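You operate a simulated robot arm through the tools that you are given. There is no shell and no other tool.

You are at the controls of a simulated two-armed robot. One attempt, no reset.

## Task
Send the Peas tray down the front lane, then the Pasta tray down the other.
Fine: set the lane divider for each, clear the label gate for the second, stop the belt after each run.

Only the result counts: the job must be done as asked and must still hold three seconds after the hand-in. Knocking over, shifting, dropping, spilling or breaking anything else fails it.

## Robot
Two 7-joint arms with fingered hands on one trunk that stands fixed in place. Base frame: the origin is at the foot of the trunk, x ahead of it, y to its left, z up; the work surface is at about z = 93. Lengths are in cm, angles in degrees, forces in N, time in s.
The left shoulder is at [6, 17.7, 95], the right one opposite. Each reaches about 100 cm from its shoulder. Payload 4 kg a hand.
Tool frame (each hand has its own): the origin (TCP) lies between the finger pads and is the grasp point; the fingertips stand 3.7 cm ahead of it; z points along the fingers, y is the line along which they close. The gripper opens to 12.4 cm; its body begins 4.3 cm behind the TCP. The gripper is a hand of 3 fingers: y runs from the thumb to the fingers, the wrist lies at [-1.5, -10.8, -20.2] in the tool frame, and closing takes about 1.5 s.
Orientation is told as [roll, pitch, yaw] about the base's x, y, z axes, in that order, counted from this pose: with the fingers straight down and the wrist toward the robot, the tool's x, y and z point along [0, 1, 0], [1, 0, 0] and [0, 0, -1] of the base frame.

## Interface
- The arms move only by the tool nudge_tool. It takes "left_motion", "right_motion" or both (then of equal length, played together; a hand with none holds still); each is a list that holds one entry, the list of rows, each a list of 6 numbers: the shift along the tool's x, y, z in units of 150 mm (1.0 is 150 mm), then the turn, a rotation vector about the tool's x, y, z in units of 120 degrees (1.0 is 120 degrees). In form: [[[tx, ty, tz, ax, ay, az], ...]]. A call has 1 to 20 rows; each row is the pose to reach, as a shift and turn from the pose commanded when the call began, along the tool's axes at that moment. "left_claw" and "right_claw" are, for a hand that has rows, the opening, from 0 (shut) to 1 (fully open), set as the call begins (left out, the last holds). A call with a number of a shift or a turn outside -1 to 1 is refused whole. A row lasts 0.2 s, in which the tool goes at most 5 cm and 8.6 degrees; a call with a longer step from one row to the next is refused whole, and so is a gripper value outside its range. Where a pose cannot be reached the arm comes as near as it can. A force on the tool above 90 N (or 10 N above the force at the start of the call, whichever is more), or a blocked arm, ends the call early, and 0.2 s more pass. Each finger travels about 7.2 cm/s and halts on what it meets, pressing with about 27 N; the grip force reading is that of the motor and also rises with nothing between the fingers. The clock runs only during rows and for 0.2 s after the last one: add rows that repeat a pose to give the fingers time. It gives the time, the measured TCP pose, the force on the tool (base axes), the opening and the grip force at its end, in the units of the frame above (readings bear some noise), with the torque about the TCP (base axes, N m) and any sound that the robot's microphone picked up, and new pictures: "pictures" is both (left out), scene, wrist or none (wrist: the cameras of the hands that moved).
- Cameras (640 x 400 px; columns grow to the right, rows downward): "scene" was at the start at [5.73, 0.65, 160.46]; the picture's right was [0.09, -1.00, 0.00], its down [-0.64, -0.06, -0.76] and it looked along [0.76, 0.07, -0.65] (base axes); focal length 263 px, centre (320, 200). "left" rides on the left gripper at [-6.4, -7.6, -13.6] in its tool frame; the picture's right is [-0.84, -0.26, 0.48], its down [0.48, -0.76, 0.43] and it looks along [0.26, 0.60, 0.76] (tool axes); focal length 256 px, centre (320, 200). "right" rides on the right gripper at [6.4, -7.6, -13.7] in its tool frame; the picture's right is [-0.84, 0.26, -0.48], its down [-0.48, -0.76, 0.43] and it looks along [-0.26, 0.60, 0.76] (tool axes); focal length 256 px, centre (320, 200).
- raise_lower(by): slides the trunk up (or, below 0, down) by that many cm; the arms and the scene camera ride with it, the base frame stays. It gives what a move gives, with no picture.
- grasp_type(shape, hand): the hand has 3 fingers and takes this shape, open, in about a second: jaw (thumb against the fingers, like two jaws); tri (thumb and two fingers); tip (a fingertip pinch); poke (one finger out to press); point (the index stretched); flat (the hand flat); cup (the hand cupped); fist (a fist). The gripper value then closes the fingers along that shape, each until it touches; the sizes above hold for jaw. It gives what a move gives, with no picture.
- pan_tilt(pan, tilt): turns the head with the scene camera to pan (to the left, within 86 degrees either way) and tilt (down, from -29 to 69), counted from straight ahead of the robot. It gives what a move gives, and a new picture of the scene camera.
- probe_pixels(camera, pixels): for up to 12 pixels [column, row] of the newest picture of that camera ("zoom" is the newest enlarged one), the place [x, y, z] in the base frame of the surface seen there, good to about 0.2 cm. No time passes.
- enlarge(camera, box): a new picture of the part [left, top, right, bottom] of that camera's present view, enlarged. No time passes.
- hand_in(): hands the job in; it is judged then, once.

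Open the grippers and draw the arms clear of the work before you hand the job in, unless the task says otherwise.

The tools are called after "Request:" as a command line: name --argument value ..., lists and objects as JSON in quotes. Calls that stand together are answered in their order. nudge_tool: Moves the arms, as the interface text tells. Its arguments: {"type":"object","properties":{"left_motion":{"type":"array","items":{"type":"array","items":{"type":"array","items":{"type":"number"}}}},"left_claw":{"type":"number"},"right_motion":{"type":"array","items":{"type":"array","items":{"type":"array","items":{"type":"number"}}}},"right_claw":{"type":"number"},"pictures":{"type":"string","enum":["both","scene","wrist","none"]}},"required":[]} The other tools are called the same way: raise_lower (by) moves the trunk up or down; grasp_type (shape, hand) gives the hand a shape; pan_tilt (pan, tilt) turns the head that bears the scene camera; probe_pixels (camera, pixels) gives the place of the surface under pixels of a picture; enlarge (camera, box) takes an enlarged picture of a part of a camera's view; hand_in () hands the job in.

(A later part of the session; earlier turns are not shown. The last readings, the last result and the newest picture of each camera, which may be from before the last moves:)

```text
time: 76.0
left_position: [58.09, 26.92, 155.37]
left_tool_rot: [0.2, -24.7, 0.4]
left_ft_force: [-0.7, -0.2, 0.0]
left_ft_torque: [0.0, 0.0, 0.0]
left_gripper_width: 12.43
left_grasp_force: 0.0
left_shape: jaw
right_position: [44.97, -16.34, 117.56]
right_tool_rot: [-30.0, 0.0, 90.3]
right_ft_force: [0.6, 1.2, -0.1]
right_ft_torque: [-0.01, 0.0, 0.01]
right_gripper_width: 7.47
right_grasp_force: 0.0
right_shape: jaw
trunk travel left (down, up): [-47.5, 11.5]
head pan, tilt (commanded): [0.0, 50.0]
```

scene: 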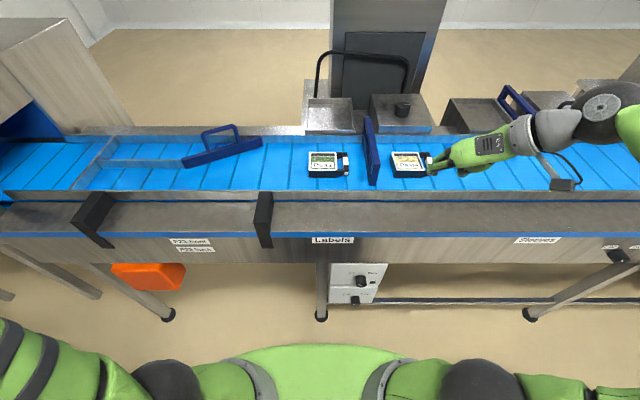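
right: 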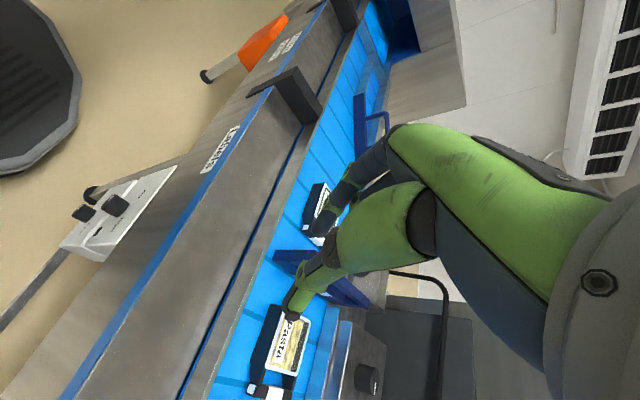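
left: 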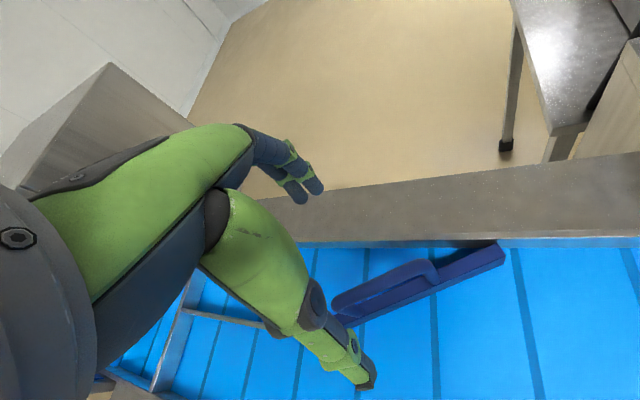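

Now I swing the right hand to −73° about x and move it back/down to about (39, −14.3, 108.5), in front of the table edge.

Request:
nudge_tool --right_motion '[[[0.065, 0.013, 0.032, 0.053, 0, -0.03], [0.13, 0.027, 0.064, 0.106, 0, -0.061], [0.194, 0.04, 0.097, 0.159, 0, -0.091], [0.259, 0.053, 0.129, 0.212, 0, -0.122], [0.324, 0.067, 0.161, 0.265, 0, -0.152], [0.389, 0.08, 0.193, 0.317, 0, -0.182], [0.454, 0.093, 0.225, 0.37, 0, -0.213], [0.518, 0.106, 0.258, 0.423, 0, -0.243], [0.583, 0.12, 0.29, 0.476, 0, -0.274], [0.648, 0.133, 0.322, 0.529, 0, -0.304], [0.648, 0.133, 0.322, 0.529, 0, -0.304]]]' --pictures "scene"

```text
time: 78.4
left_position: [58.01, 26.81, 155.4]
left_tool_rot: [0.1, -24.7, 0.2]
left_ft_force: [0.2, -0.3, -0.1]
left_ft_torque: [-0.02, -0.04, 0.01]
left_gripper_width: 12.39
left_grasp_force: 0.0
left_shape: jaw
right_position: [39.06, -14.17, 108.62]
right_tool_rot: [-30.6, 73.2, 89.6]
right_ft_force: [0.6, 0.1, -0.7]
right_ft_torque: [0.01, 0.03, 0.02]
right_gripper_width: 7.47
right_grasp_force: 0.1
right_shape: jaw
trunk travel left (down, up): [-47.5, 11.5]
head pan, tilt (commanded): [0.0, 50.0]
```

scene: 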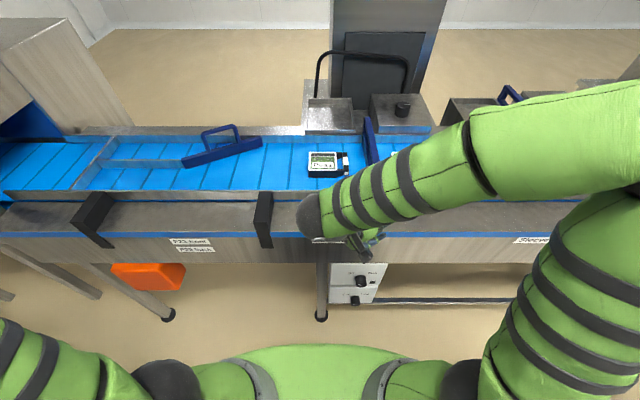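

The hand is at (39.1, −14.2, 108.6), in front of the table edge. I lower the trunk in steps, 20 cm first.

Request:
raise_lower --by -20

Request:
pan_tilt --pan 0 --tilt 45

```text
time: 80.6
left_position: [58.07, 26.99, 135.49]
left_tool_rot: [0.1, -24.7, 0.3]
left_ft_force: [-0.1, -0.2, 0.3]
left_ft_torque: [-0.03, 0.03, 0.04]
left_gripper_width: 12.39
left_grasp_force: 0.1
left_shape: jaw
right_position: [39.04, -14.13, 88.59]
right_tool_rot: [-30.5, 73.1, 89.5]
right_ft_force: [0.0, -0.7, -0.2]
right_ft_torque: [0.0, -0.03, 0.0]
right_gripper_width: 7.47
right_grasp_force: 0.1
right_shape: jaw
trunk travel left (down, up): [-27.5, 31.5]
head pan, tilt (commanded): [0.0, 50.0]
```

```text
time: 81.2
left_position: [58.06, 26.96, 135.48]
left_tool_rot: [0.2, -24.7, 0.3]
left_ft_force: [-0.3, -1.2, 0.3]
left_ft_torque: [0.02, 0.0, -0.01]
left_gripper_width: 12.38
left_grasp_force: 0.0
left_shape: jaw
right_position: [38.99, -14.28, 88.71]
right_tool_rot: [-30.6, 73.0, 89.6]
right_ft_force: [0.0, 0.1, -0.7]
right_ft_torque: [-0.01, 0.02, -0.04]
right_gripper_width: 7.45
right_grasp_force: 0.0
right_shape: jaw
trunk travel left (down, up): [-27.5, 31.5]
head pan, tilt (commanded): [0.0, 45.0]
```

scene: 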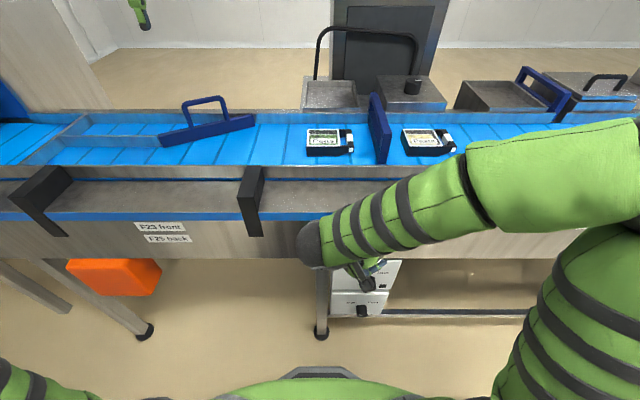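

All clear so far. I lower the remaining 27.5 cm.

Request:
raise_lower --by -27.5

Request:
pan_tilt --pan -5 --tilt 45

Request:
enlarge --camera "right" --box '[0, 0, 640, 400]'

```text
time: 84.0
left_position: [58.08, 26.91, 107.77]
left_tool_rot: [0.3, -24.7, 0.3]
left_ft_force: [0.1, 0.6, 0.8]
left_ft_torque: [-0.01, 0.01, 0.01]
left_gripper_width: 12.41
left_grasp_force: 0.0
left_shape: jaw
right_position: [39.02, -14.2, 61.1]
right_tool_rot: [-30.5, 73.1, 89.7]
right_ft_force: [-0.4, 0.7, 0.3]
right_ft_torque: [0.02, -0.02, 0.01]
right_gripper_width: 7.49
right_grasp_force: 0.1
right_shape: jaw
trunk travel left (down, up): [0.0, 59.0]
head pan, tilt (commanded): [0.0, 45.0]
```

```text
time: 84.7
left_position: [58.06, 26.95, 107.97]
left_tool_rot: [0.1, -24.6, 0.2]
left_ft_force: [0.7, -0.5, -0.2]
left_ft_torque: [0.0, 0.01, 0.0]
left_gripper_width: 12.4
left_grasp_force: 0.0
left_shape: jaw
right_position: [39.03, -14.27, 61.14]
right_tool_rot: [-30.5, 73.1, 89.6]
right_ft_force: [0.3, -0.9, 0.1]
right_ft_torque: [-0.01, -0.03, -0.03]
right_gripper_width: 7.45
right_grasp_force: 0.0
right_shape: jaw
trunk travel left (down, up): [0.0, 59.0]
head pan, tilt (commanded): [-5.0, 45.0]
```

scene: 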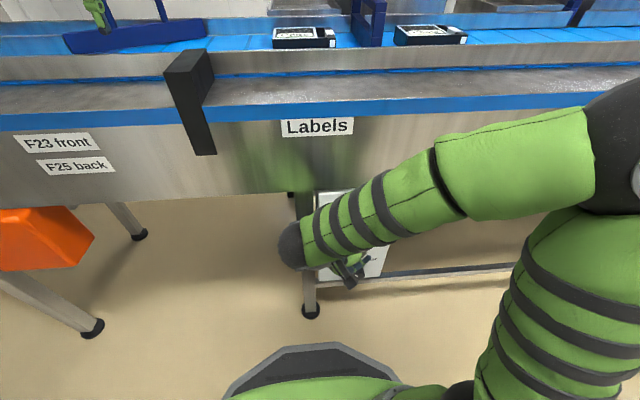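

```text
1.00 times, centred on (320, 200) of right (not enlarged: the box is as wide or as high as the picture)
```

zoom: 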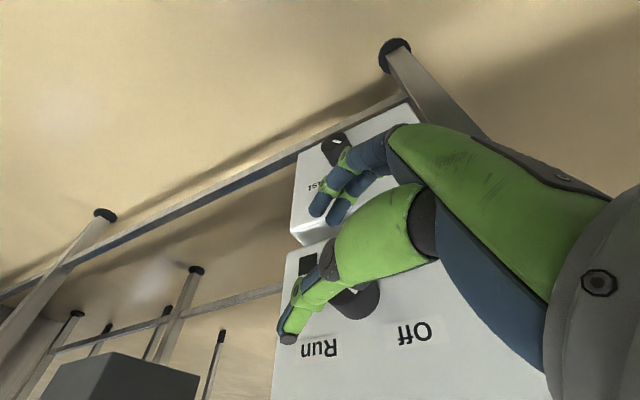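

The wrist view shows the thumb and fingers straddling the run knob (360,300). I approach 3.5 cm toward the panel first.

Request:
nudge_tool --right_motion '[[[-0.05, 0, 0.029, 0, 0, 0], [-0.1, 0, 0.058, 0, 0, 0], [-0.15, 0, 0.087, 0, 0, 0], [-0.203, 0, 0.117, 0, 0, 0], [-0.203, 0, 0.117, 0, 0, 0]]]' --pictures "wrist"

Request:
probe_pixels --camera "right" --pixels '[[360, 300], [350, 310], [370, 290], [285, 330], [300, 310], [320, 205], [340, 215], [355, 180], [325, 260], [310, 270], [380, 310], [340, 320]]'

```text
time: 85.9
left_position: [58.04, 26.89, 107.85]
left_tool_rot: [0.2, -24.7, 0.3]
left_ft_force: [0.6, -0.1, 0.3]
left_ft_torque: [0.0, -0.04, -0.04]
left_gripper_width: 12.43
left_grasp_force: 0.1
left_shape: jaw
right_position: [42.76, -14.2, 60.99]
right_tool_rot: [-30.4, 73.0, 89.6]
right_ft_force: [-0.4, -0.3, 0.2]
right_ft_torque: [0.02, 0.0, 0.01]
right_gripper_width: 7.49
right_grasp_force: 0.1
right_shape: jaw
trunk travel left (down, up): [0.0, 59.0]
head pan, tilt (commanded): [-5.0, 45.0]
```

right: 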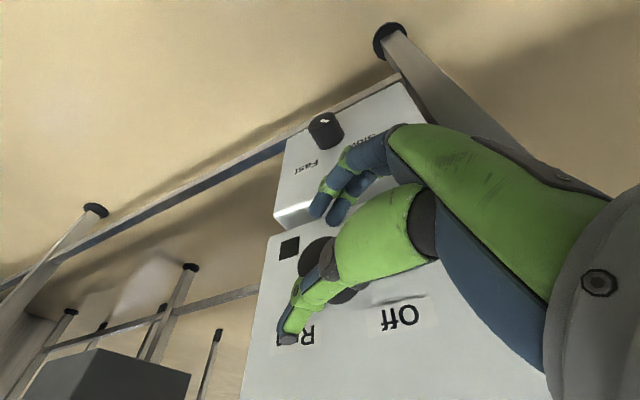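

```text
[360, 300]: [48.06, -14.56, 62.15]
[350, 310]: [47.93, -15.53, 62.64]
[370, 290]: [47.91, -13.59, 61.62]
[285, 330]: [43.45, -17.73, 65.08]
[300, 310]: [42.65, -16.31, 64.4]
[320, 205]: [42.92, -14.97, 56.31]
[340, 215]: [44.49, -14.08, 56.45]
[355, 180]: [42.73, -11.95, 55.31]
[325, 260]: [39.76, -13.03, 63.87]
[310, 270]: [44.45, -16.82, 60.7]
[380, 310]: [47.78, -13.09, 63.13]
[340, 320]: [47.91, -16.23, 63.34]
```

Thumb tip is at (43.5, −17.7, 65.1) and fingers at z≈56, around the knob centre (−16.1, 60.4). I advance 1.6 cm more in small steps.

Request:
nudge_tool --right_motion '[[[-0.023, 0, 0.0133, 0, 0, 0], [-0.046, 0, 0.0266, 0, 0, 0], [-0.07, 0, 0.04, 0, 0, 0], [-0.093, 0, 0.0533, 0, 0, 0], [-0.093, 0, 0.0533, 0, 0, 0]]]' --pictures "wrist"

Request:
enlarge --camera "right" --box '[230, 100, 450, 380]'

```text
time: 87.1
left_position: [58.03, 26.95, 107.85]
left_tool_rot: [0.3, -24.7, 0.3]
left_ft_force: [-0.3, 0.2, 0.0]
left_ft_torque: [-0.03, -0.02, 0.03]
left_gripper_width: 12.43
left_grasp_force: 0.0
left_shape: jaw
right_position: [44.26, -14.13, 61.18]
right_tool_rot: [-30.4, 73.1, 89.6]
right_ft_force: [0.1, -1.1, -0.6]
right_ft_torque: [0.01, -0.01, 0.02]
right_gripper_width: 7.45
right_grasp_force: 0.1
right_shape: jaw
trunk travel left (down, up): [0.0, 59.0]
head pan, tilt (commanded): [-5.0, 45.0]
```

right: 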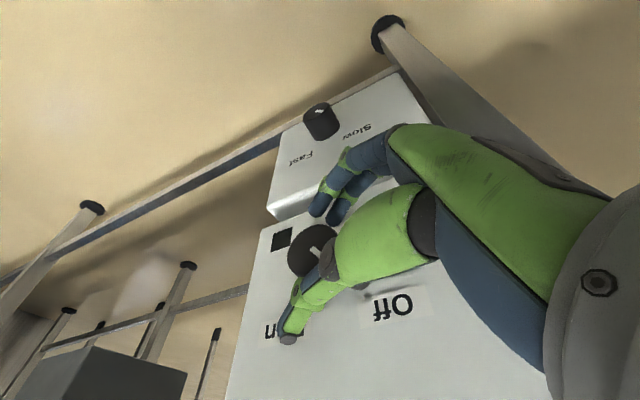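

```text
1.43 times, centred on (340, 240) of right
```

zoom: 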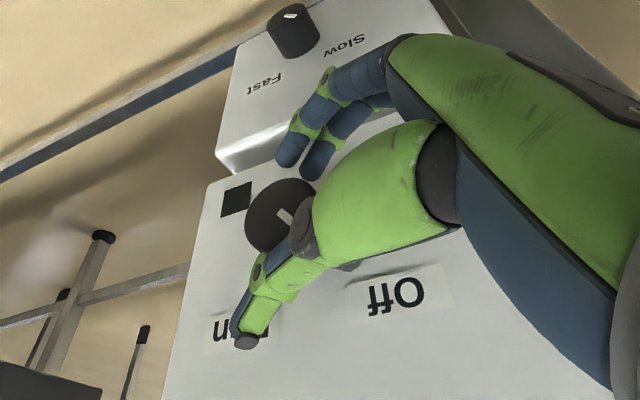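

The knob face with its pointer toward Off is between fingers and thumb, no contact yet. I probe the fingertips to judge the remaining gap to the panel.

Request:
probe_pixels --camera "right" --pixels '[[336, 216], [331, 222], [318, 210], [315, 214], [288, 338], [295, 325], [300, 255], [318, 250], [292, 262], [345, 190], [325, 245], [310, 300]]'

```text
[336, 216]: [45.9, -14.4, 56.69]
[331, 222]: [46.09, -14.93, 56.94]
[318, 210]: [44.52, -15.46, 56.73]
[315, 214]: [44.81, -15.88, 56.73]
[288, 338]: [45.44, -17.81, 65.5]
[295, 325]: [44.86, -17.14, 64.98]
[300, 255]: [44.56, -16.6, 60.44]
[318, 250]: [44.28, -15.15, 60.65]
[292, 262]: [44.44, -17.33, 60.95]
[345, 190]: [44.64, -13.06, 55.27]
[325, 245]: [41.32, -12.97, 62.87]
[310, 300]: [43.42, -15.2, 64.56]
```

The fingertips only just reach the knob's centre line, so I shift the hand 1 cm further along its lateral direction and 0.4 cm deeper.

Request:
nudge_tool --right_motion '[[[0.0034, 0, 0.024, 0, 0, 0], [0.0068, 0, 0.048, 0, 0, 0], [0.0102, 0, 0.0715, 0, 0, 0], [0.0102, 0, 0.0715, 0, 0, 0]]]' --pictures "wrist"

Request:
enlarge --camera "right" --box '[230, 100, 450, 380]'

```text
time: 88.1
left_position: [58.02, 26.94, 107.96]
left_tool_rot: [0.2, -24.7, 0.3]
left_ft_force: [0.3, -0.5, -0.3]
left_ft_torque: [-0.01, 0.0, -0.03]
left_gripper_width: 12.39
left_grasp_force: 0.1
left_shape: jaw
right_position: [44.63, -15.11, 60.83]
right_tool_rot: [-30.4, 73.1, 89.6]
right_ft_force: [0.3, -0.1, 0.0]
right_ft_torque: [0.01, -0.05, -0.04]
right_gripper_width: 7.5
right_grasp_force: 0.1
right_shape: jaw
trunk travel left (down, up): [0.0, 59.0]
head pan, tilt (commanded): [-5.0, 45.0]
```

right: 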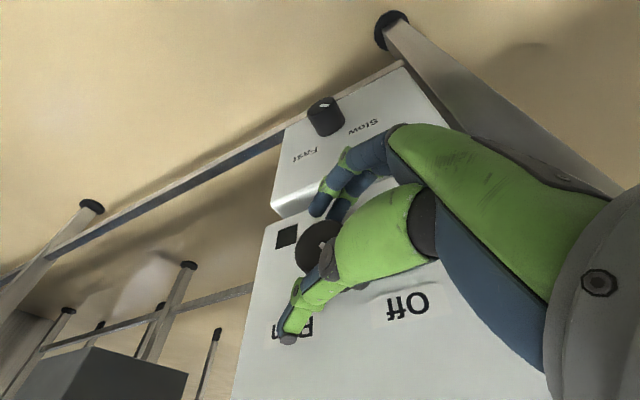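

```text
1.43 times, centred on (340, 240) of right
```

zoom: 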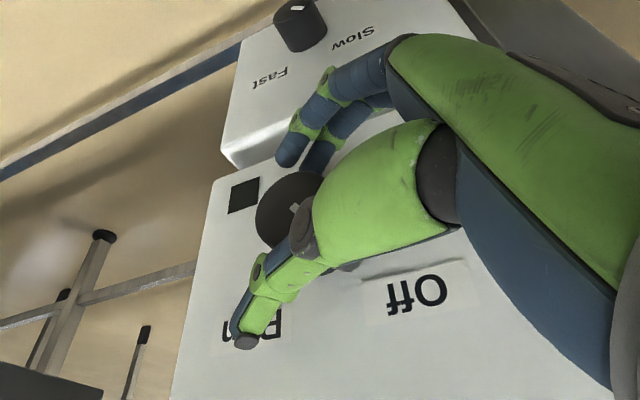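

The knob sits between the pads. I close the right hand on it.

Request:
nudge_tool --right_motion '[[[0, 0, 0, 0, 0, 0], [0, 0, 0, 0, 0, 0], [0, 0, 0, 0, 0, 0], [0, 0, 0, 0, 0, 0], [0, 0, 0, 0, 0, 0], [0, 0, 0, 0, 0, 0]]]' --right_claw 0 --pictures "wrist"

Request:
enlarge --camera "right" --box '[230, 100, 450, 380]'

```text
time: 89.5
left_position: [57.99, 26.82, 107.85]
left_tool_rot: [0.2, -24.7, 0.4]
left_ft_force: [-0.4, 0.4, -0.1]
left_ft_torque: [-0.01, -0.01, 0.01]
left_gripper_width: 12.39
left_grasp_force: 0.0
left_shape: jaw
right_position: [44.6, -15.27, 60.87]
right_tool_rot: [-30.5, 73.1, 89.5]
right_ft_force: [2.3, -9.5, 8.1]
right_ft_torque: [0.15, 0.34, 0.03]
right_gripper_width: 4.62
right_grasp_force: 27.2
right_shape: jaw
trunk travel left (down, up): [0.0, 59.0]
head pan, tilt (commanded): [-5.0, 45.0]
```

right: 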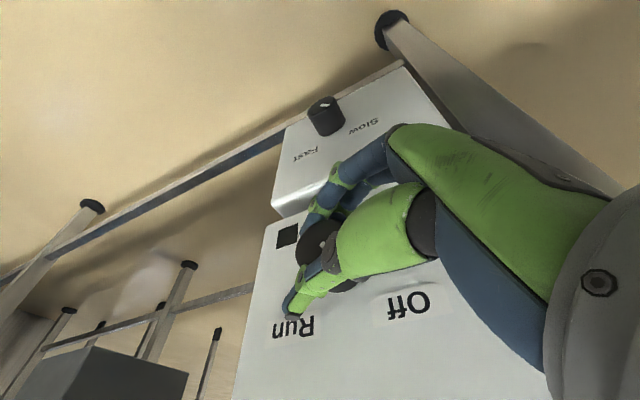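

```text
1.43 times, centred on (340, 240) of right
```

zoom: 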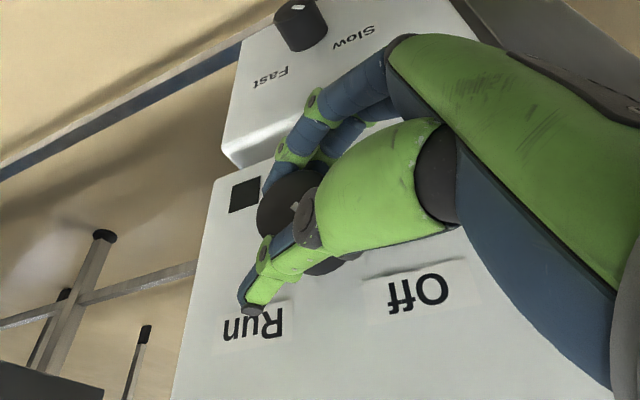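

The knob is gripped (width 4.6, 27 N). I turn clockwise about the knob axis, 30° as a first test.

Request:
nudge_tool --right_motion '[[[0.0003, -0.009, 0.0005, -0.0544, 0, 0.03125], [0.0012, -0.0178, 0.002, -0.1088, 0, 0.0625], [0.0026, -0.0263, 0.0045, -0.163, 0, 0.0938], [0.0046, -0.0343, 0.008, -0.2175, 0, 0.125], [0.0046, -0.0343, 0.008, -0.2175, 0, 0.125]]]' --pictures "both"

Request:
enlarge --camera "right" --box '[230, 100, 450, 380]'

```text
time: 90.7
left_position: [58.22, 26.75, 107.94]
left_tool_rot: [0.2, -24.6, 0.2]
left_ft_force: [0.5, 0.6, 0.7]
left_ft_torque: [0.01, -0.03, 0.0]
left_gripper_width: 12.4
left_grasp_force: 0.0
left_shape: jaw
right_position: [44.62, -15.73, 61.21]
right_tool_rot: [-29.8, 42.9, 90.1]
right_ft_force: [7.6, -26.0, -4.2]
right_ft_torque: [-0.36, 0.11, -0.02]
right_gripper_width: 4.45
right_grasp_force: 26.7
right_shape: jaw
trunk travel left (down, up): [0.0, 59.0]
head pan, tilt (commanded): [-5.0, 45.0]
```

scene: 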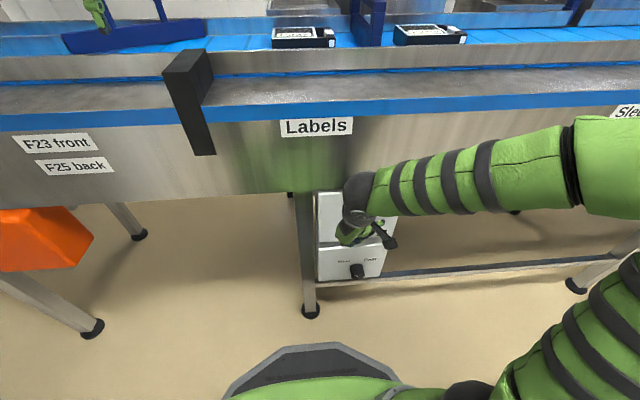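
right: 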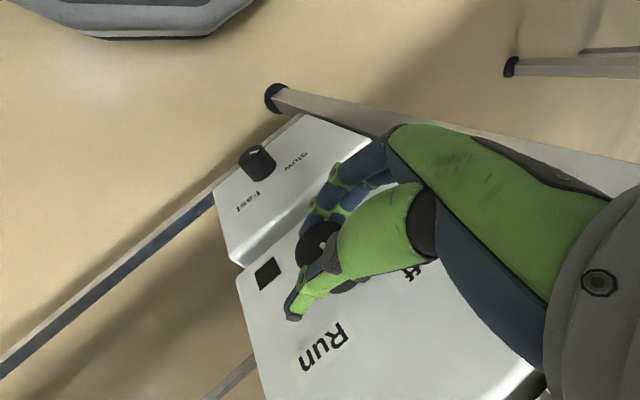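

```text
1.43 times, centred on (340, 240) of right
```

zoom: 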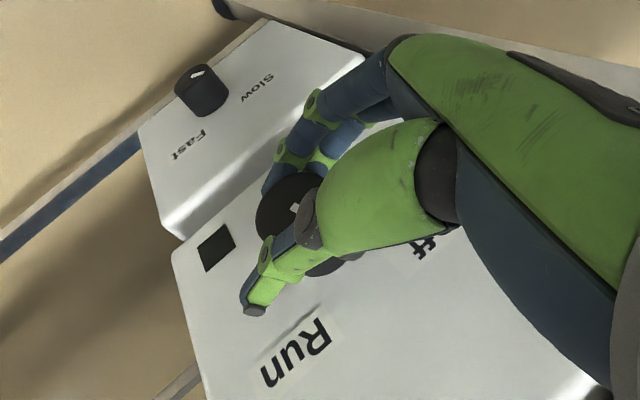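

The knob turned with the hand (pointer stays fixed relative to the fingers) and the LED is still dark. I continue turning 45° more with a small −y correction.

Request:
nudge_tool --right_motion '[[[0.0048, -0.0187, 0.0084, -0.0544, 0, 0.03125], [0.0057, -0.0275, 0.0099, -0.1088, 0, 0.0625], [0.0071, -0.036, 0.0124, -0.163, 0, 0.0938], [0.0091, -0.044, 0.0159, -0.2175, 0, 0.125], [0.0116, -0.0515, 0.0202, -0.272, 0, 0.156], [0.0145, -0.0583, 0.0254, -0.326, 0, 0.1875]]]' --pictures "both"

Request:
enlarge --camera "right" --box '[230, 100, 450, 380]'

```text
time: 92.1
left_position: [58.19, 26.73, 107.74]
left_tool_rot: [0.2, -24.6, 0.2]
left_ft_force: [0.0, 0.5, -0.7]
left_ft_torque: [0.0, -0.02, 0.02]
left_gripper_width: 12.4
left_grasp_force: 0.0
left_shape: jaw
right_position: [44.58, -16.62, 61.21]
right_tool_rot: [-29.9, -1.9, 90.2]
right_ft_force: [7.7, -20.1, -46.3]
right_ft_torque: [-0.42, 0.24, 0.26]
right_gripper_width: 4.43
right_grasp_force: 27.4
right_shape: jaw
trunk travel left (down, up): [0.0, 59.0]
head pan, tilt (commanded): [-5.0, 45.0]
```

scene: 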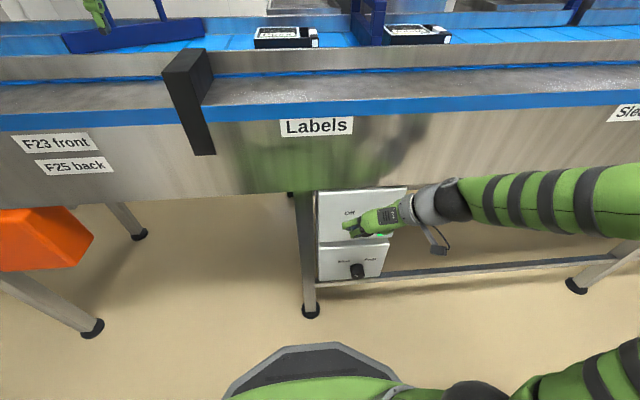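
right: 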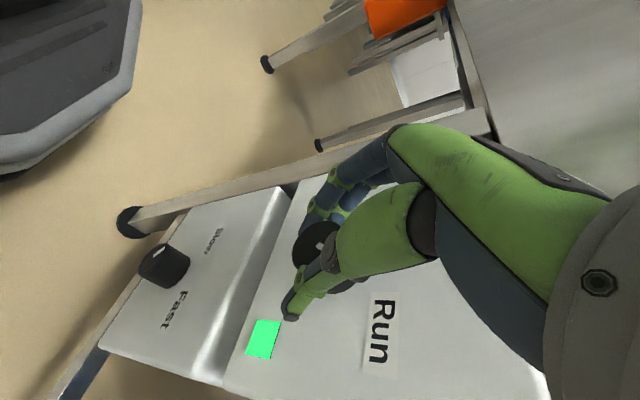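

```text
1.43 times, centred on (340, 240) of right
```

zoom: 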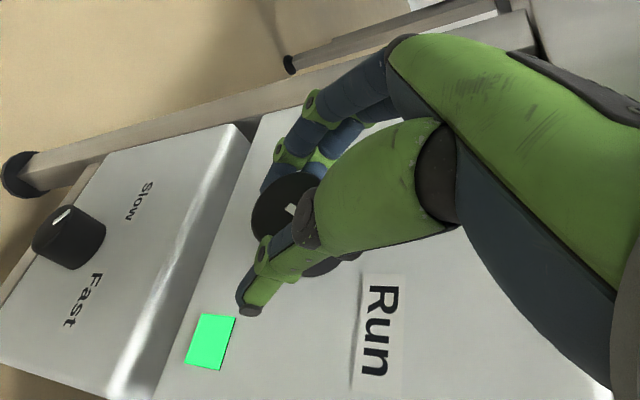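

The LED is green and the trays have begun to move: the belt is running. I relax the hand slightly to cut the 46 N load, hold, and let it run 2 s.

Request:
nudge_tool --right_motion '[[[0.0083, -0.0067, 0.0145, 0, 0, 0], [0.0083, -0.0067, 0.0145, 0, 0, 0], [0.0083, -0.0067, 0.0145, 0, 0, 0], [0.0083, -0.0067, 0.0145, 0, 0, 0]]]' --pictures "none"

Request:
pan_tilt --pan 25 --tilt 25

```text
time: 93.1
left_position: [58.07, 26.82, 107.83]
left_tool_rot: [0.1, -24.6, 0.1]
left_ft_force: [0.5, -0.5, 0.0]
left_ft_torque: [0.01, -0.01, 0.02]
left_gripper_width: 12.42
left_grasp_force: 0.1
left_shape: jaw
right_position: [44.7, -16.6, 61.2]
right_tool_rot: [-30.0, -2.2, 90.0]
right_ft_force: [3.5, -18.8, -32.9]
right_ft_torque: [-0.32, 0.2, 0.3]
right_gripper_width: 4.42
right_grasp_force: 27.7
right_shape: jaw
trunk travel left (down, up): [0.0, 59.0]
head pan, tilt (commanded): [-5.0, 45.0]
```

```text
time: 94.0
left_position: [58.2, 26.96, 107.82]
left_tool_rot: [0.2, -24.6, 0.1]
left_ft_force: [0.0, 0.9, -0.3]
left_ft_torque: [0.0, 0.0, 0.02]
left_gripper_width: 12.37
left_grasp_force: 0.1
left_shape: jaw
right_position: [44.7, -16.62, 61.18]
right_tool_rot: [-30.0, -2.2, 90.1]
right_ft_force: [3.2, -19.8, -32.3]
right_ft_torque: [-0.33, 0.24, 0.24]
right_gripper_width: 4.4
right_grasp_force: 27.2
right_shape: jaw
trunk travel left (down, up): [0.0, 59.0]
head pan, tilt (commanded): [25.0, 25.0]
```

scene: 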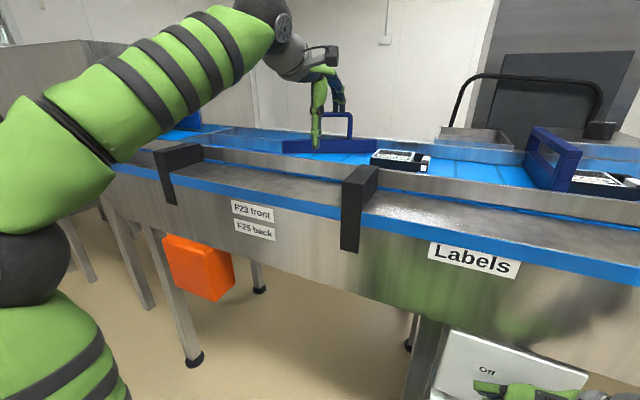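

Peas is approaching the divider at (400,160). I let it run 2 s more while lifting the left hand a little higher for clearance.

Request:
nudge_tool --left_motion '[[[0, 0.03, -0.07, 0, 0, 0], [0, 0.06, -0.14, 0, 0, 0], [0, 0.1, -0.21, 0, 0, 0], [0, 0.13, -0.28, 0, 0, 0], [0, 0.167, -0.363, 0, 0, 0], [0, 0.167, -0.363, 0, 0, 0], [0, 0.167, -0.363, 0, 0, 0]]]' --pictures "scene"

```text
time: 95.6
left_position: [58.28, 26.74, 113.78]
left_tool_rot: [0.2, -24.6, 0.2]
left_ft_force: [-0.4, -0.6, -0.2]
left_ft_torque: [0.01, -0.04, 0.02]
left_gripper_width: 12.39
left_grasp_force: 0.2
left_shape: jaw
right_position: [44.66, -16.57, 61.13]
right_tool_rot: [-30.0, -2.1, 90.1]
right_ft_force: [4.7, -20.0, -30.4]
right_ft_torque: [-0.27, 0.22, 0.25]
right_gripper_width: 4.44
right_grasp_force: 26.7
right_shape: jaw
trunk travel left (down, up): [0.0, 59.0]
head pan, tilt (commanded): [25.0, 25.0]
```

scene: 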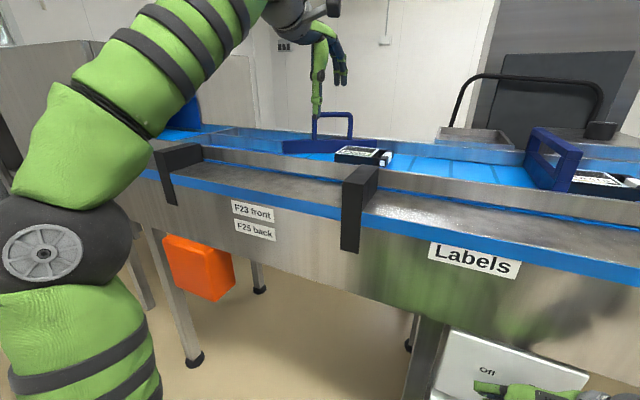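

Peas has reached the slanted divider and is being guided to the front. I let it run 2 s more.

Request:
nudge_tool --right_motion '[[[0, 0, 0, 0, 0, 0], [0, 0, 0, 0, 0, 0], [0, 0, 0, 0, 0, 0], [0, 0, 0, 0, 0, 0], [0, 0, 0, 0, 0, 0], [0, 0, 0, 0, 0, 0], [0, 0, 0, 0, 0, 0], [0, 0, 0, 0, 0, 0], [0, 0, 0, 0, 0, 0]]]' --pictures "scene"

Request:
enlarge --camera "scene" --box '[200, 100, 440, 220]'

```text
time: 97.6
left_position: [58.21, 26.69, 113.79]
left_tool_rot: [0.2, -24.6, 0.2]
left_ft_force: [0.5, 0.0, -0.1]
left_ft_torque: [0.0, -0.02, -0.02]
left_gripper_width: 12.4
left_grasp_force: 0.0
left_shape: jaw
right_position: [44.59, -16.51, 61.14]
right_tool_rot: [-30.0, -2.2, 90.0]
right_ft_force: [4.0, -18.9, -30.8]
right_ft_torque: [-0.31, 0.19, 0.25]
right_gripper_width: 4.43
right_grasp_force: 27.0
right_shape: jaw
trunk travel left (down, up): [0.0, 59.0]
head pan, tilt (commanded): [25.0, 25.0]
```

scene: 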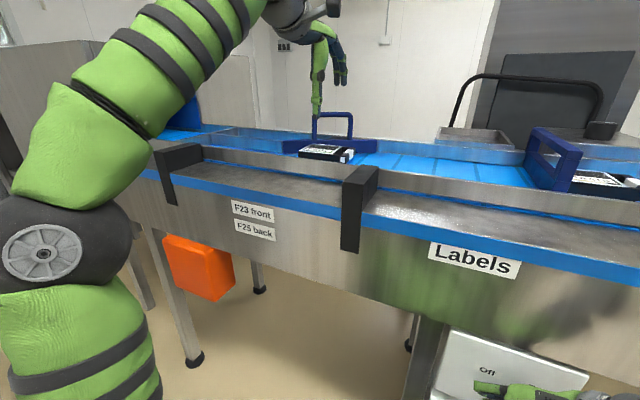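

```text
2.67 times, centred on (320, 160) of scene
```

zoom: 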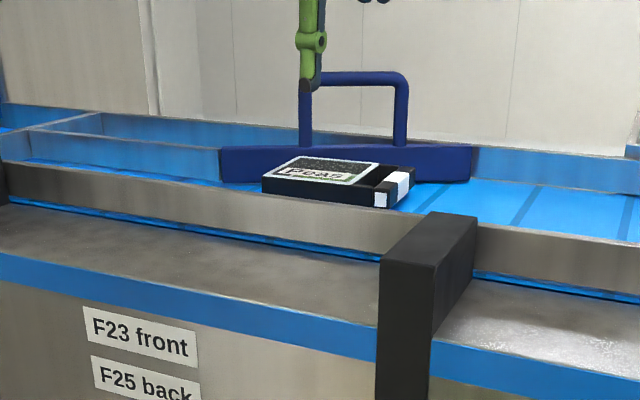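

Peas is sliding along the divider into the front lane. I let it run 3.8 s more.

Request:
nudge_tool --right_motion '[[[0, 0, 0, 0, 0, 0], [0, 0, 0, 0, 0, 0], [0, 0, 0, 0, 0, 0], [0, 0, 0, 0, 0, 0], [0, 0, 0, 0, 0, 0], [0, 0, 0, 0, 0, 0], [0, 0, 0, 0, 0, 0], [0, 0, 0, 0, 0, 0], [0, 0, 0, 0, 0, 0], [0, 0, 0, 0, 0, 0], [0, 0, 0, 0, 0, 0], [0, 0, 0, 0, 0, 0], [0, 0, 0, 0, 0, 0], [0, 0, 0, 0, 0, 0], [0, 0, 0, 0, 0, 0]]]' --pictures "scene"

Request:
enlarge --camera "scene" --box '[160, 100, 400, 220]'

```text
time: 100.8
left_position: [58.23, 26.79, 113.71]
left_tool_rot: [0.2, -24.6, 0.1]
left_ft_force: [-0.2, -0.2, -0.8]
left_ft_torque: [-0.01, 0.0, 0.03]
left_gripper_width: 12.36
left_grasp_force: 0.1
left_shape: jaw
right_position: [44.61, -16.52, 61.19]
right_tool_rot: [-30.1, -2.2, 90.1]
right_ft_force: [4.4, -19.7, -31.6]
right_ft_torque: [-0.33, 0.2, 0.26]
right_gripper_width: 4.4
right_grasp_force: 27.1
right_shape: jaw
trunk travel left (down, up): [0.0, 59.0]
head pan, tilt (commanded): [25.0, 25.0]
```

scene: 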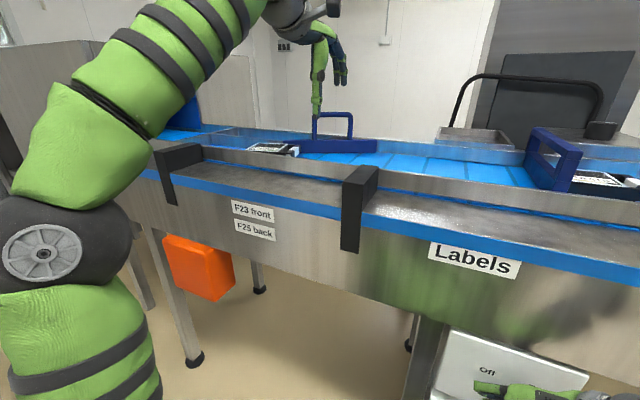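

```text
2.67 times, centred on (280, 160) of scene
```

zoom: 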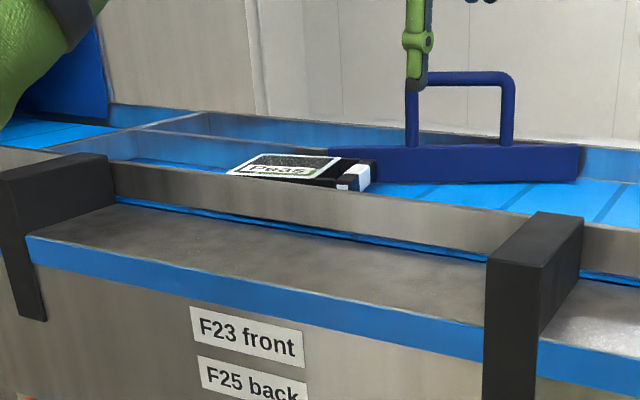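

Peas is entering the front lane at (270,148). I probe its position to estimate the time left.

Request:
probe_pixels --camera "scene" --pixels '[[262, 145], [272, 147], [290, 150], [250, 150], [296, 148]]'

```text
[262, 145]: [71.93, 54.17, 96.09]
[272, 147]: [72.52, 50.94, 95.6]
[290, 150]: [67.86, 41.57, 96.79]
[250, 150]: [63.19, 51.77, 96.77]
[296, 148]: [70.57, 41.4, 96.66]
```

Front edge is at y≈55, moving about 5.7 cm/s, so about 4 s to the end stop. I run 4 s more.

Request:
nudge_tool --right_motion '[[[0, 0, 0, 0, 0, 0], [0, 0, 0, 0, 0, 0], [0, 0, 0, 0, 0, 0], [0, 0, 0, 0, 0, 0], [0, 0, 0, 0, 0, 0], [0, 0, 0, 0, 0, 0], [0, 0, 0, 0, 0, 0], [0, 0, 0, 0, 0, 0], [0, 0, 0, 0, 0, 0], [0, 0, 0, 0, 0, 0], [0, 0, 0, 0, 0, 0], [0, 0, 0, 0, 0, 0], [0, 0, 0, 0, 0, 0], [0, 0, 0, 0, 0, 0], [0, 0, 0, 0, 0, 0], [0, 0, 0, 0, 0, 0], [0, 0, 0, 0, 0, 0], [0, 0, 0, 0, 0, 0], [0, 0, 0, 0, 0, 0]]]' --pictures "scene"

Request:
enlarge --camera "scene" --box '[140, 100, 380, 220]'

```text
time: 104.8
left_position: [58.23, 26.71, 113.89]
left_tool_rot: [0.2, -24.6, 0.2]
left_ft_force: [0.9, -0.5, 1.3]
left_ft_torque: [-0.01, -0.05, -0.01]
left_gripper_width: 12.42
left_grasp_force: 0.1
left_shape: jaw
right_position: [44.67, -16.6, 61.19]
right_tool_rot: [-30.0, -2.2, 90.1]
right_ft_force: [2.7, -19.9, -31.3]
right_ft_torque: [-0.3, 0.21, 0.25]
right_gripper_width: 4.43
right_grasp_force: 27.1
right_shape: jaw
trunk travel left (down, up): [0.0, 59.0]
head pan, tilt (commanded): [25.0, 25.0]
```

scene: 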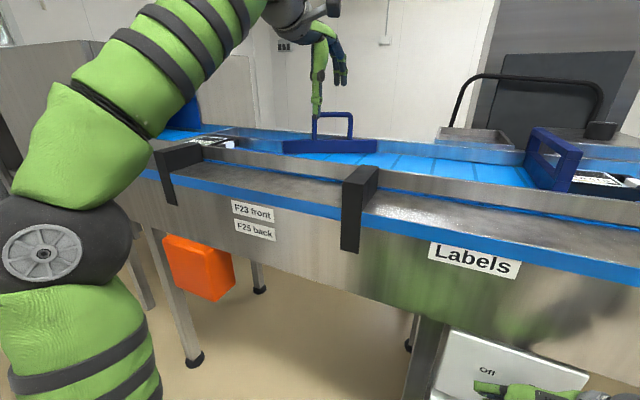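

```text
2.67 times, centred on (260, 160) of scene
```

zoom: 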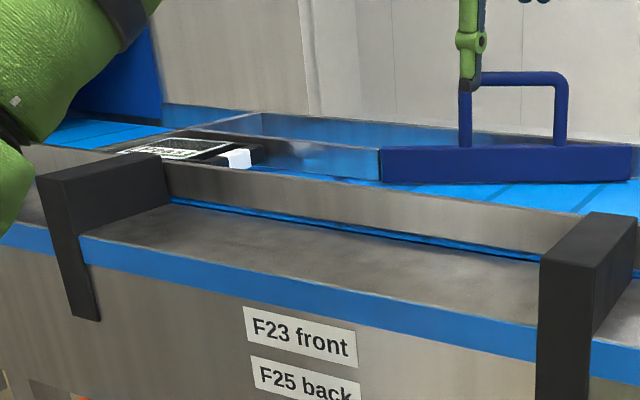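

Peas is at the lane's end, with its handle near (230,145). I run 1 s more and probe to confirm it has stopped against the end bar.

Request:
probe_pixels --camera "scene" --pixels '[[230, 144], [228, 148], [206, 142], [236, 141]]'

Request:
nudge_tool --right_motion '[[[0, 0, 0, 0, 0, 0], [0, 0, 0, 0, 0, 0], [0, 0, 0, 0, 0, 0], [0, 0, 0, 0, 0, 0]]]' --pictures "scene"

Request:
enlarge --camera "scene" --box '[140, 100, 380, 220]'

Request:
probe_pixels --camera "scene" --pixels '[[230, 144], [228, 148], [206, 142], [236, 141]]'

```text
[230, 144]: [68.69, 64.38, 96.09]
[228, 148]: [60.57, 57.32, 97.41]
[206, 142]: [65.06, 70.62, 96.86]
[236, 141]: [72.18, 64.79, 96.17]
```

```text
time: 105.8
left_position: [58.21, 26.69, 113.77]
left_tool_rot: [0.3, -24.5, 0.2]
left_ft_force: [0.0, 0.0, -0.6]
left_ft_torque: [0.01, -0.02, -0.01]
left_gripper_width: 12.39
left_grasp_force: 0.0
left_shape: jaw
right_position: [44.62, -16.59, 61.32]
right_tool_rot: [-30.0, -2.2, 90.1]
right_ft_force: [3.8, -18.7, -30.8]
right_ft_torque: [-0.32, 0.18, 0.27]
right_gripper_width: 4.42
right_grasp_force: 27.6
right_shape: jaw
trunk travel left (down, up): [0.0, 59.0]
head pan, tilt (commanded): [25.0, 25.0]
```

scene: 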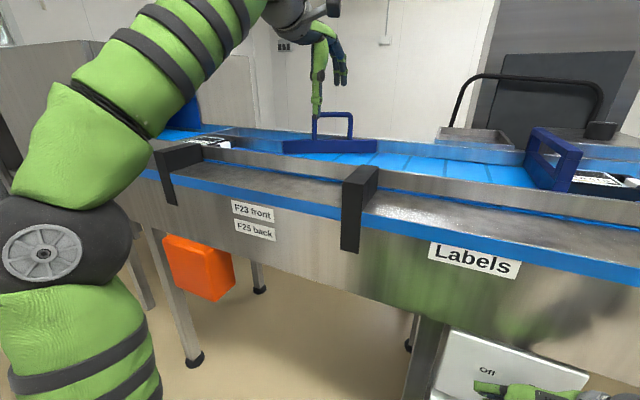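

```text
2.67 times, centred on (260, 160) of scene
```

zoom: 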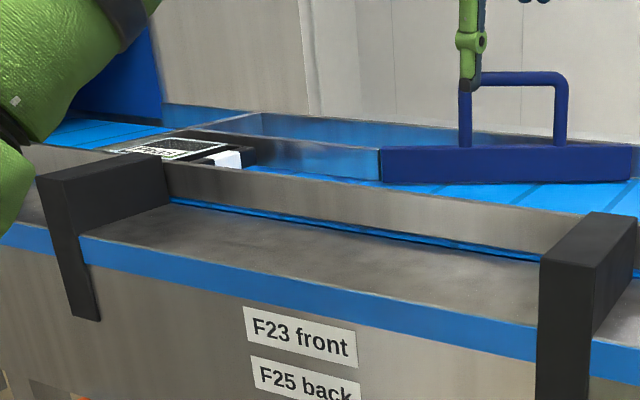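

```text
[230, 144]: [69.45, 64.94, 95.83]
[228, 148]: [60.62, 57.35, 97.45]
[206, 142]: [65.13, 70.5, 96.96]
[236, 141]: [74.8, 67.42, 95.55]
```

Peas is seated at the lane end (handle end y≈65, so its front is at the bar near y 78). Now I turn the knob back counter-clockwise 75° to stop the belt.

Request:
nudge_tool --right_motion '[[[0.0045, 0.004, 0.0078, 0.0544, 0, -0.03125], [0.0095, 0.0078, 0.0165, 0.1088, 0, -0.0625], [0.0109, 0.0163, 0.019, 0.163, 0, -0.0938], [0.0129, 0.0243, 0.0225, 0.2175, 0, -0.125], [0.0154, 0.0318, 0.0268, 0.272, 0, -0.156], [0.0183, 0.0386, 0.032, 0.326, 0, -0.1875], [0.0217, 0.0445, 0.0379, 0.381, 0, -0.219], [0.0255, 0.0495, 0.0444, 0.435, 0, -0.25], [0.0295, 0.0534, 0.0514, 0.489, 0, -0.281], [0.0337, 0.0563, 0.0588, 0.544, 0, -0.3125]]]' --pictures "both"

Request:
enlarge --camera "right" --box '[230, 100, 450, 380]'

```text
time: 108.0
left_position: [58.0, 26.93, 113.96]
left_tool_rot: [0.1, -24.8, 0.3]
left_ft_force: [0.4, -0.3, -0.1]
left_ft_torque: [0.02, -0.02, 0.03]
left_gripper_width: 12.42
left_grasp_force: 0.0
left_shape: jaw
right_position: [44.49, -15.63, 60.5]
right_tool_rot: [-30.9, 73.4, 89.1]
right_ft_force: [-1.5, 2.8, 30.1]
right_ft_torque: [-0.17, 0.12, -0.02]
right_gripper_width: 4.73
right_grasp_force: 27.2
right_shape: jaw
trunk travel left (down, up): [0.0, 59.0]
head pan, tilt (commanded): [25.0, 25.0]
```

scene: 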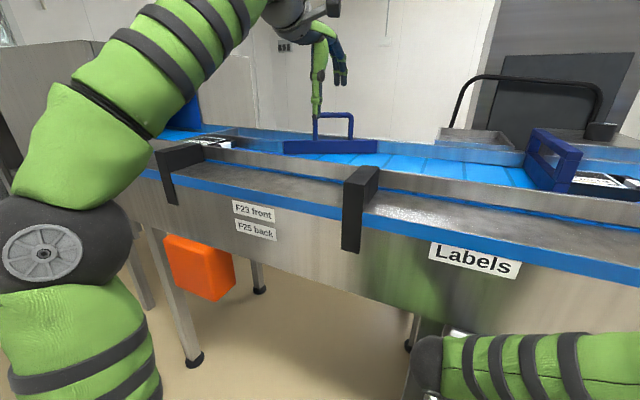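
right: 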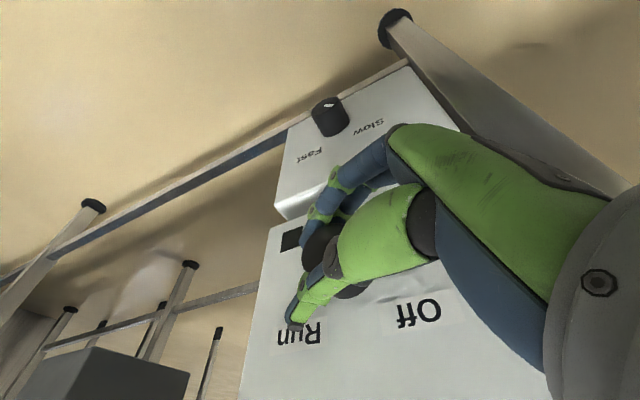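

```text
1.43 times, centred on (340, 240) of right
```

zoom: 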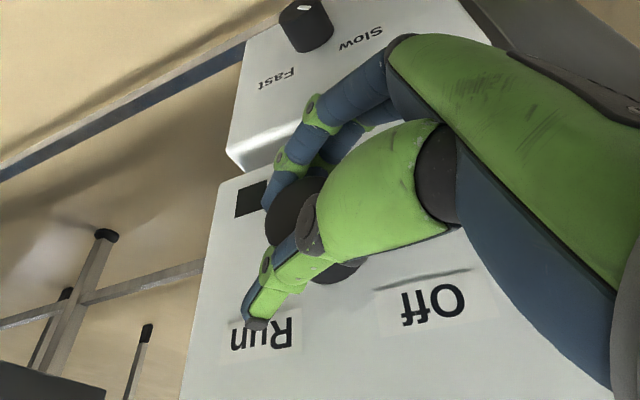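

The LED is dark again: belt stopped. I open the hand to check the pointer.

Request:
nudge_tool --right_motion '[[[0, 0, 0, 0, 0, 0], [0, 0, 0, 0, 0, 0], [0, 0, 0, 0, 0, 0], [0, 0, 0, 0, 0, 0]]]' --right_claw 0.6 --pictures "wrist"

Request:
nudge_tool --right_motion '[[[0.05, 0, -0.03, 0, 0, 0], [0.1, 0, -0.06, 0, 0, 0], [0.15, 0, -0.09, 0, 0, 0], [0.2, 0, -0.12, 0, 0, 0], [0.25, 0, -0.145, 0, 0, 0], [0.296, 0, -0.17, 0, 0, 0]]]' --pictures "both"

Request:
enlarge --camera "right" --box '[230, 180, 490, 400]'

```text
time: 109.0
left_position: [58.04, 26.92, 113.79]
left_tool_rot: [0.2, -24.7, 0.4]
left_ft_force: [0.5, -0.5, -0.4]
left_ft_torque: [-0.02, -0.02, 0.03]
left_gripper_width: 12.41
left_grasp_force: 0.1
left_shape: jaw
right_position: [44.56, -15.61, 60.25]
right_tool_rot: [-30.4, 73.2, 89.7]
right_ft_force: [-0.5, -0.5, 0.9]
right_ft_torque: [-0.03, 0.02, 0.03]
right_gripper_width: 7.45
right_grasp_force: 0.2
right_shape: jaw
trunk travel left (down, up): [0.0, 59.0]
head pan, tilt (commanded): [25.0, 25.0]
```

right: 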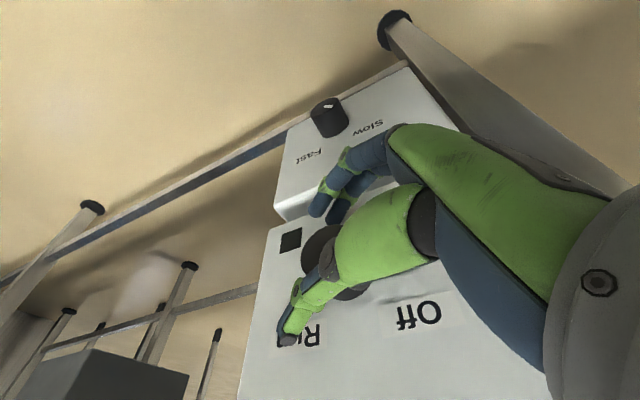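

```text
time: 110.4
left_position: [58.18, 26.89, 113.82]
left_tool_rot: [0.2, -24.7, 0.3]
left_ft_force: [0.9, -0.3, 0.1]
left_ft_torque: [-0.01, 0.02, 0.04]
left_gripper_width: 12.39
left_grasp_force: 0.1
left_shape: jaw
right_position: [39.48, -15.45, 60.22]
right_tool_rot: [-30.6, 73.3, 89.5]
right_ft_force: [0.0, 0.1, 0.2]
right_ft_torque: [-0.01, 0.01, 0.0]
right_gripper_width: 7.42
right_grasp_force: 0.1
right_shape: jaw
trunk travel left (down, up): [0.0, 59.0]
head pan, tilt (commanded): [25.0, 25.0]
```

scene: 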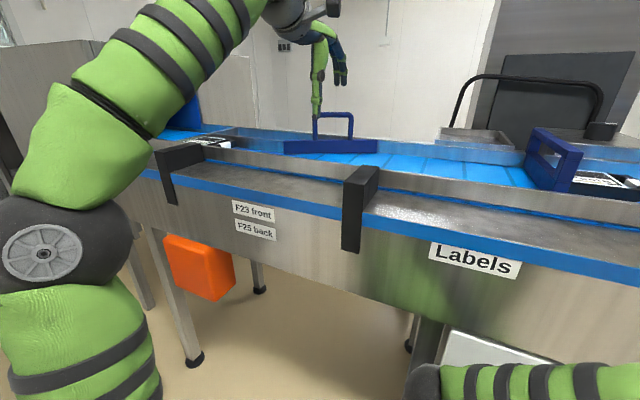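
right: 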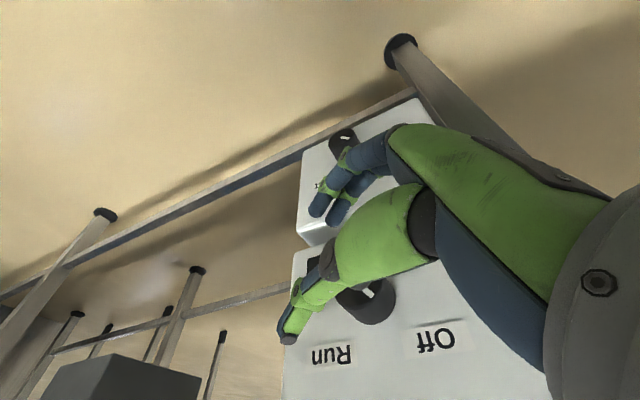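

```text
1.82 times, centred on (360, 290) of right
```

zoom: 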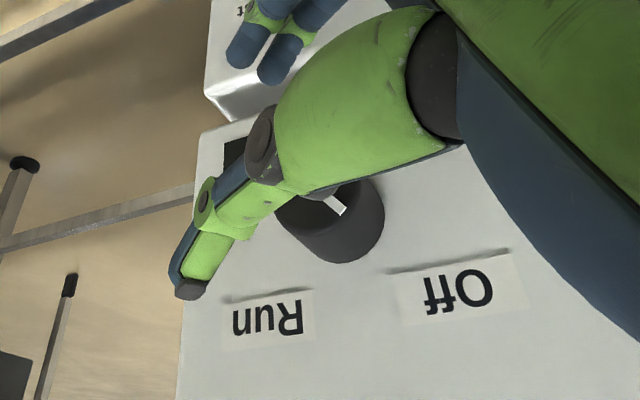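

The pointer is toward Off and the hand is clear of the knob. Now I raise the trunk back 47.5 cm to work on the divider and the gate.

Request:
raise_lower --by 47.5

Request:
pan_tilt --pan 15 --tilt 45

```text
refused: 47.5 is not a number from -40 to 40
```

```text
time: 111.3
left_position: [58.01, 26.89, 113.97]
left_tool_rot: [0.2, -24.7, 0.3]
left_ft_force: [0.6, -0.2, -1.5]
left_ft_torque: [0.0, 0.01, 0.0]
left_gripper_width: 12.39
left_grasp_force: 0.1
left_shape: jaw
right_position: [39.45, -15.62, 60.25]
right_tool_rot: [-30.4, 73.2, 89.6]
right_ft_force: [-1.1, 0.6, -0.3]
right_ft_torque: [0.01, -0.01, 0.0]
right_gripper_width: 7.43
right_grasp_force: 0.1
right_shape: jaw
trunk travel left (down, up): [0.0, 59.0]
head pan, tilt (commanded): [15.0, 45.0]
```

scene: 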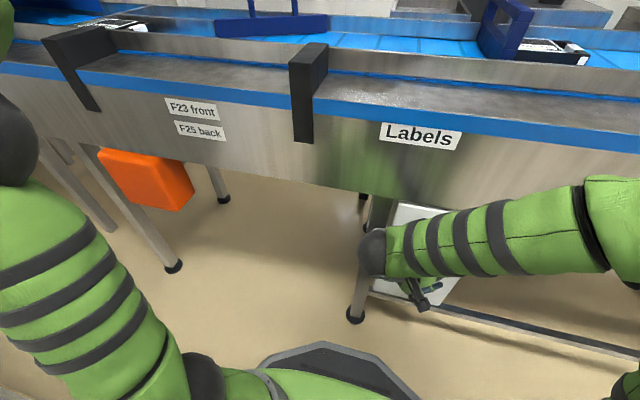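

A single trunk move is limited to 40 cm, so I raise it in two parts.

Request:
raise_lower --by 24

Request:
raise_lower --by 23.5

Request:
pan_tilt --pan 12 --tilt 45

```text
time: 113.8
left_position: [58.12, 26.93, 137.82]
left_tool_rot: [0.2, -24.7, 0.3]
left_ft_force: [0.1, -0.7, 0.1]
left_ft_torque: [0.0, 0.0, 0.0]
left_gripper_width: 12.42
left_grasp_force: 0.2
left_shape: jaw
right_position: [39.37, -15.63, 84.33]
right_tool_rot: [-30.5, 73.2, 89.5]
right_ft_force: [-0.2, 0.9, -0.3]
right_ft_torque: [0.01, 0.0, -0.01]
right_gripper_width: 7.43
right_grasp_force: 0.1
right_shape: jaw
trunk travel left (down, up): [-24.0, 35.0]
head pan, tilt (commanded): [15.0, 45.0]
```

```text
time: 116.2
left_position: [57.89, 27.0, 161.32]
left_tool_rot: [0.2, -24.7, 0.3]
left_ft_force: [-0.4, 0.4, -0.9]
left_ft_torque: [0.01, -0.03, -0.02]
left_gripper_width: 12.4
left_grasp_force: 0.1
left_shape: jaw
right_position: [39.57, -15.63, 107.9]
right_tool_rot: [-30.5, 73.1, 89.5]
right_ft_force: [-0.4, 0.5, -1.1]
right_ft_torque: [0.02, 0.0, -0.02]
right_gripper_width: 7.43
right_grasp_force: 0.0
right_shape: jaw
trunk travel left (down, up): [-47.5, 11.5]
head pan, tilt (commanded): [15.0, 45.0]
```

```text
time: 116.8
left_position: [57.94, 26.87, 161.37]
left_tool_rot: [0.2, -24.7, 0.3]
left_ft_force: [0.0, -1.1, -0.4]
left_ft_torque: [-0.02, 0.01, 0.01]
left_gripper_width: 12.41
left_grasp_force: 0.0
left_shape: jaw
right_position: [39.42, -15.5, 107.81]
right_tool_rot: [-30.5, 73.2, 89.5]
right_ft_force: [0.1, -0.3, -0.4]
right_ft_torque: [0.02, 0.02, -0.01]
right_gripper_width: 7.45
right_grasp_force: 0.1
right_shape: jaw
trunk travel left (down, up): [-47.5, 11.5]
head pan, tilt (commanded): [12.0, 45.0]
```

scene: 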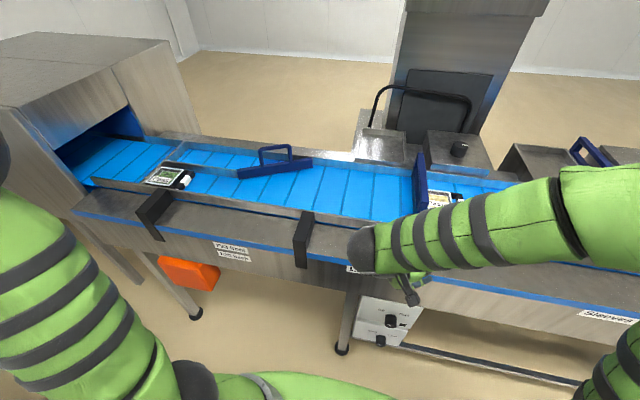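

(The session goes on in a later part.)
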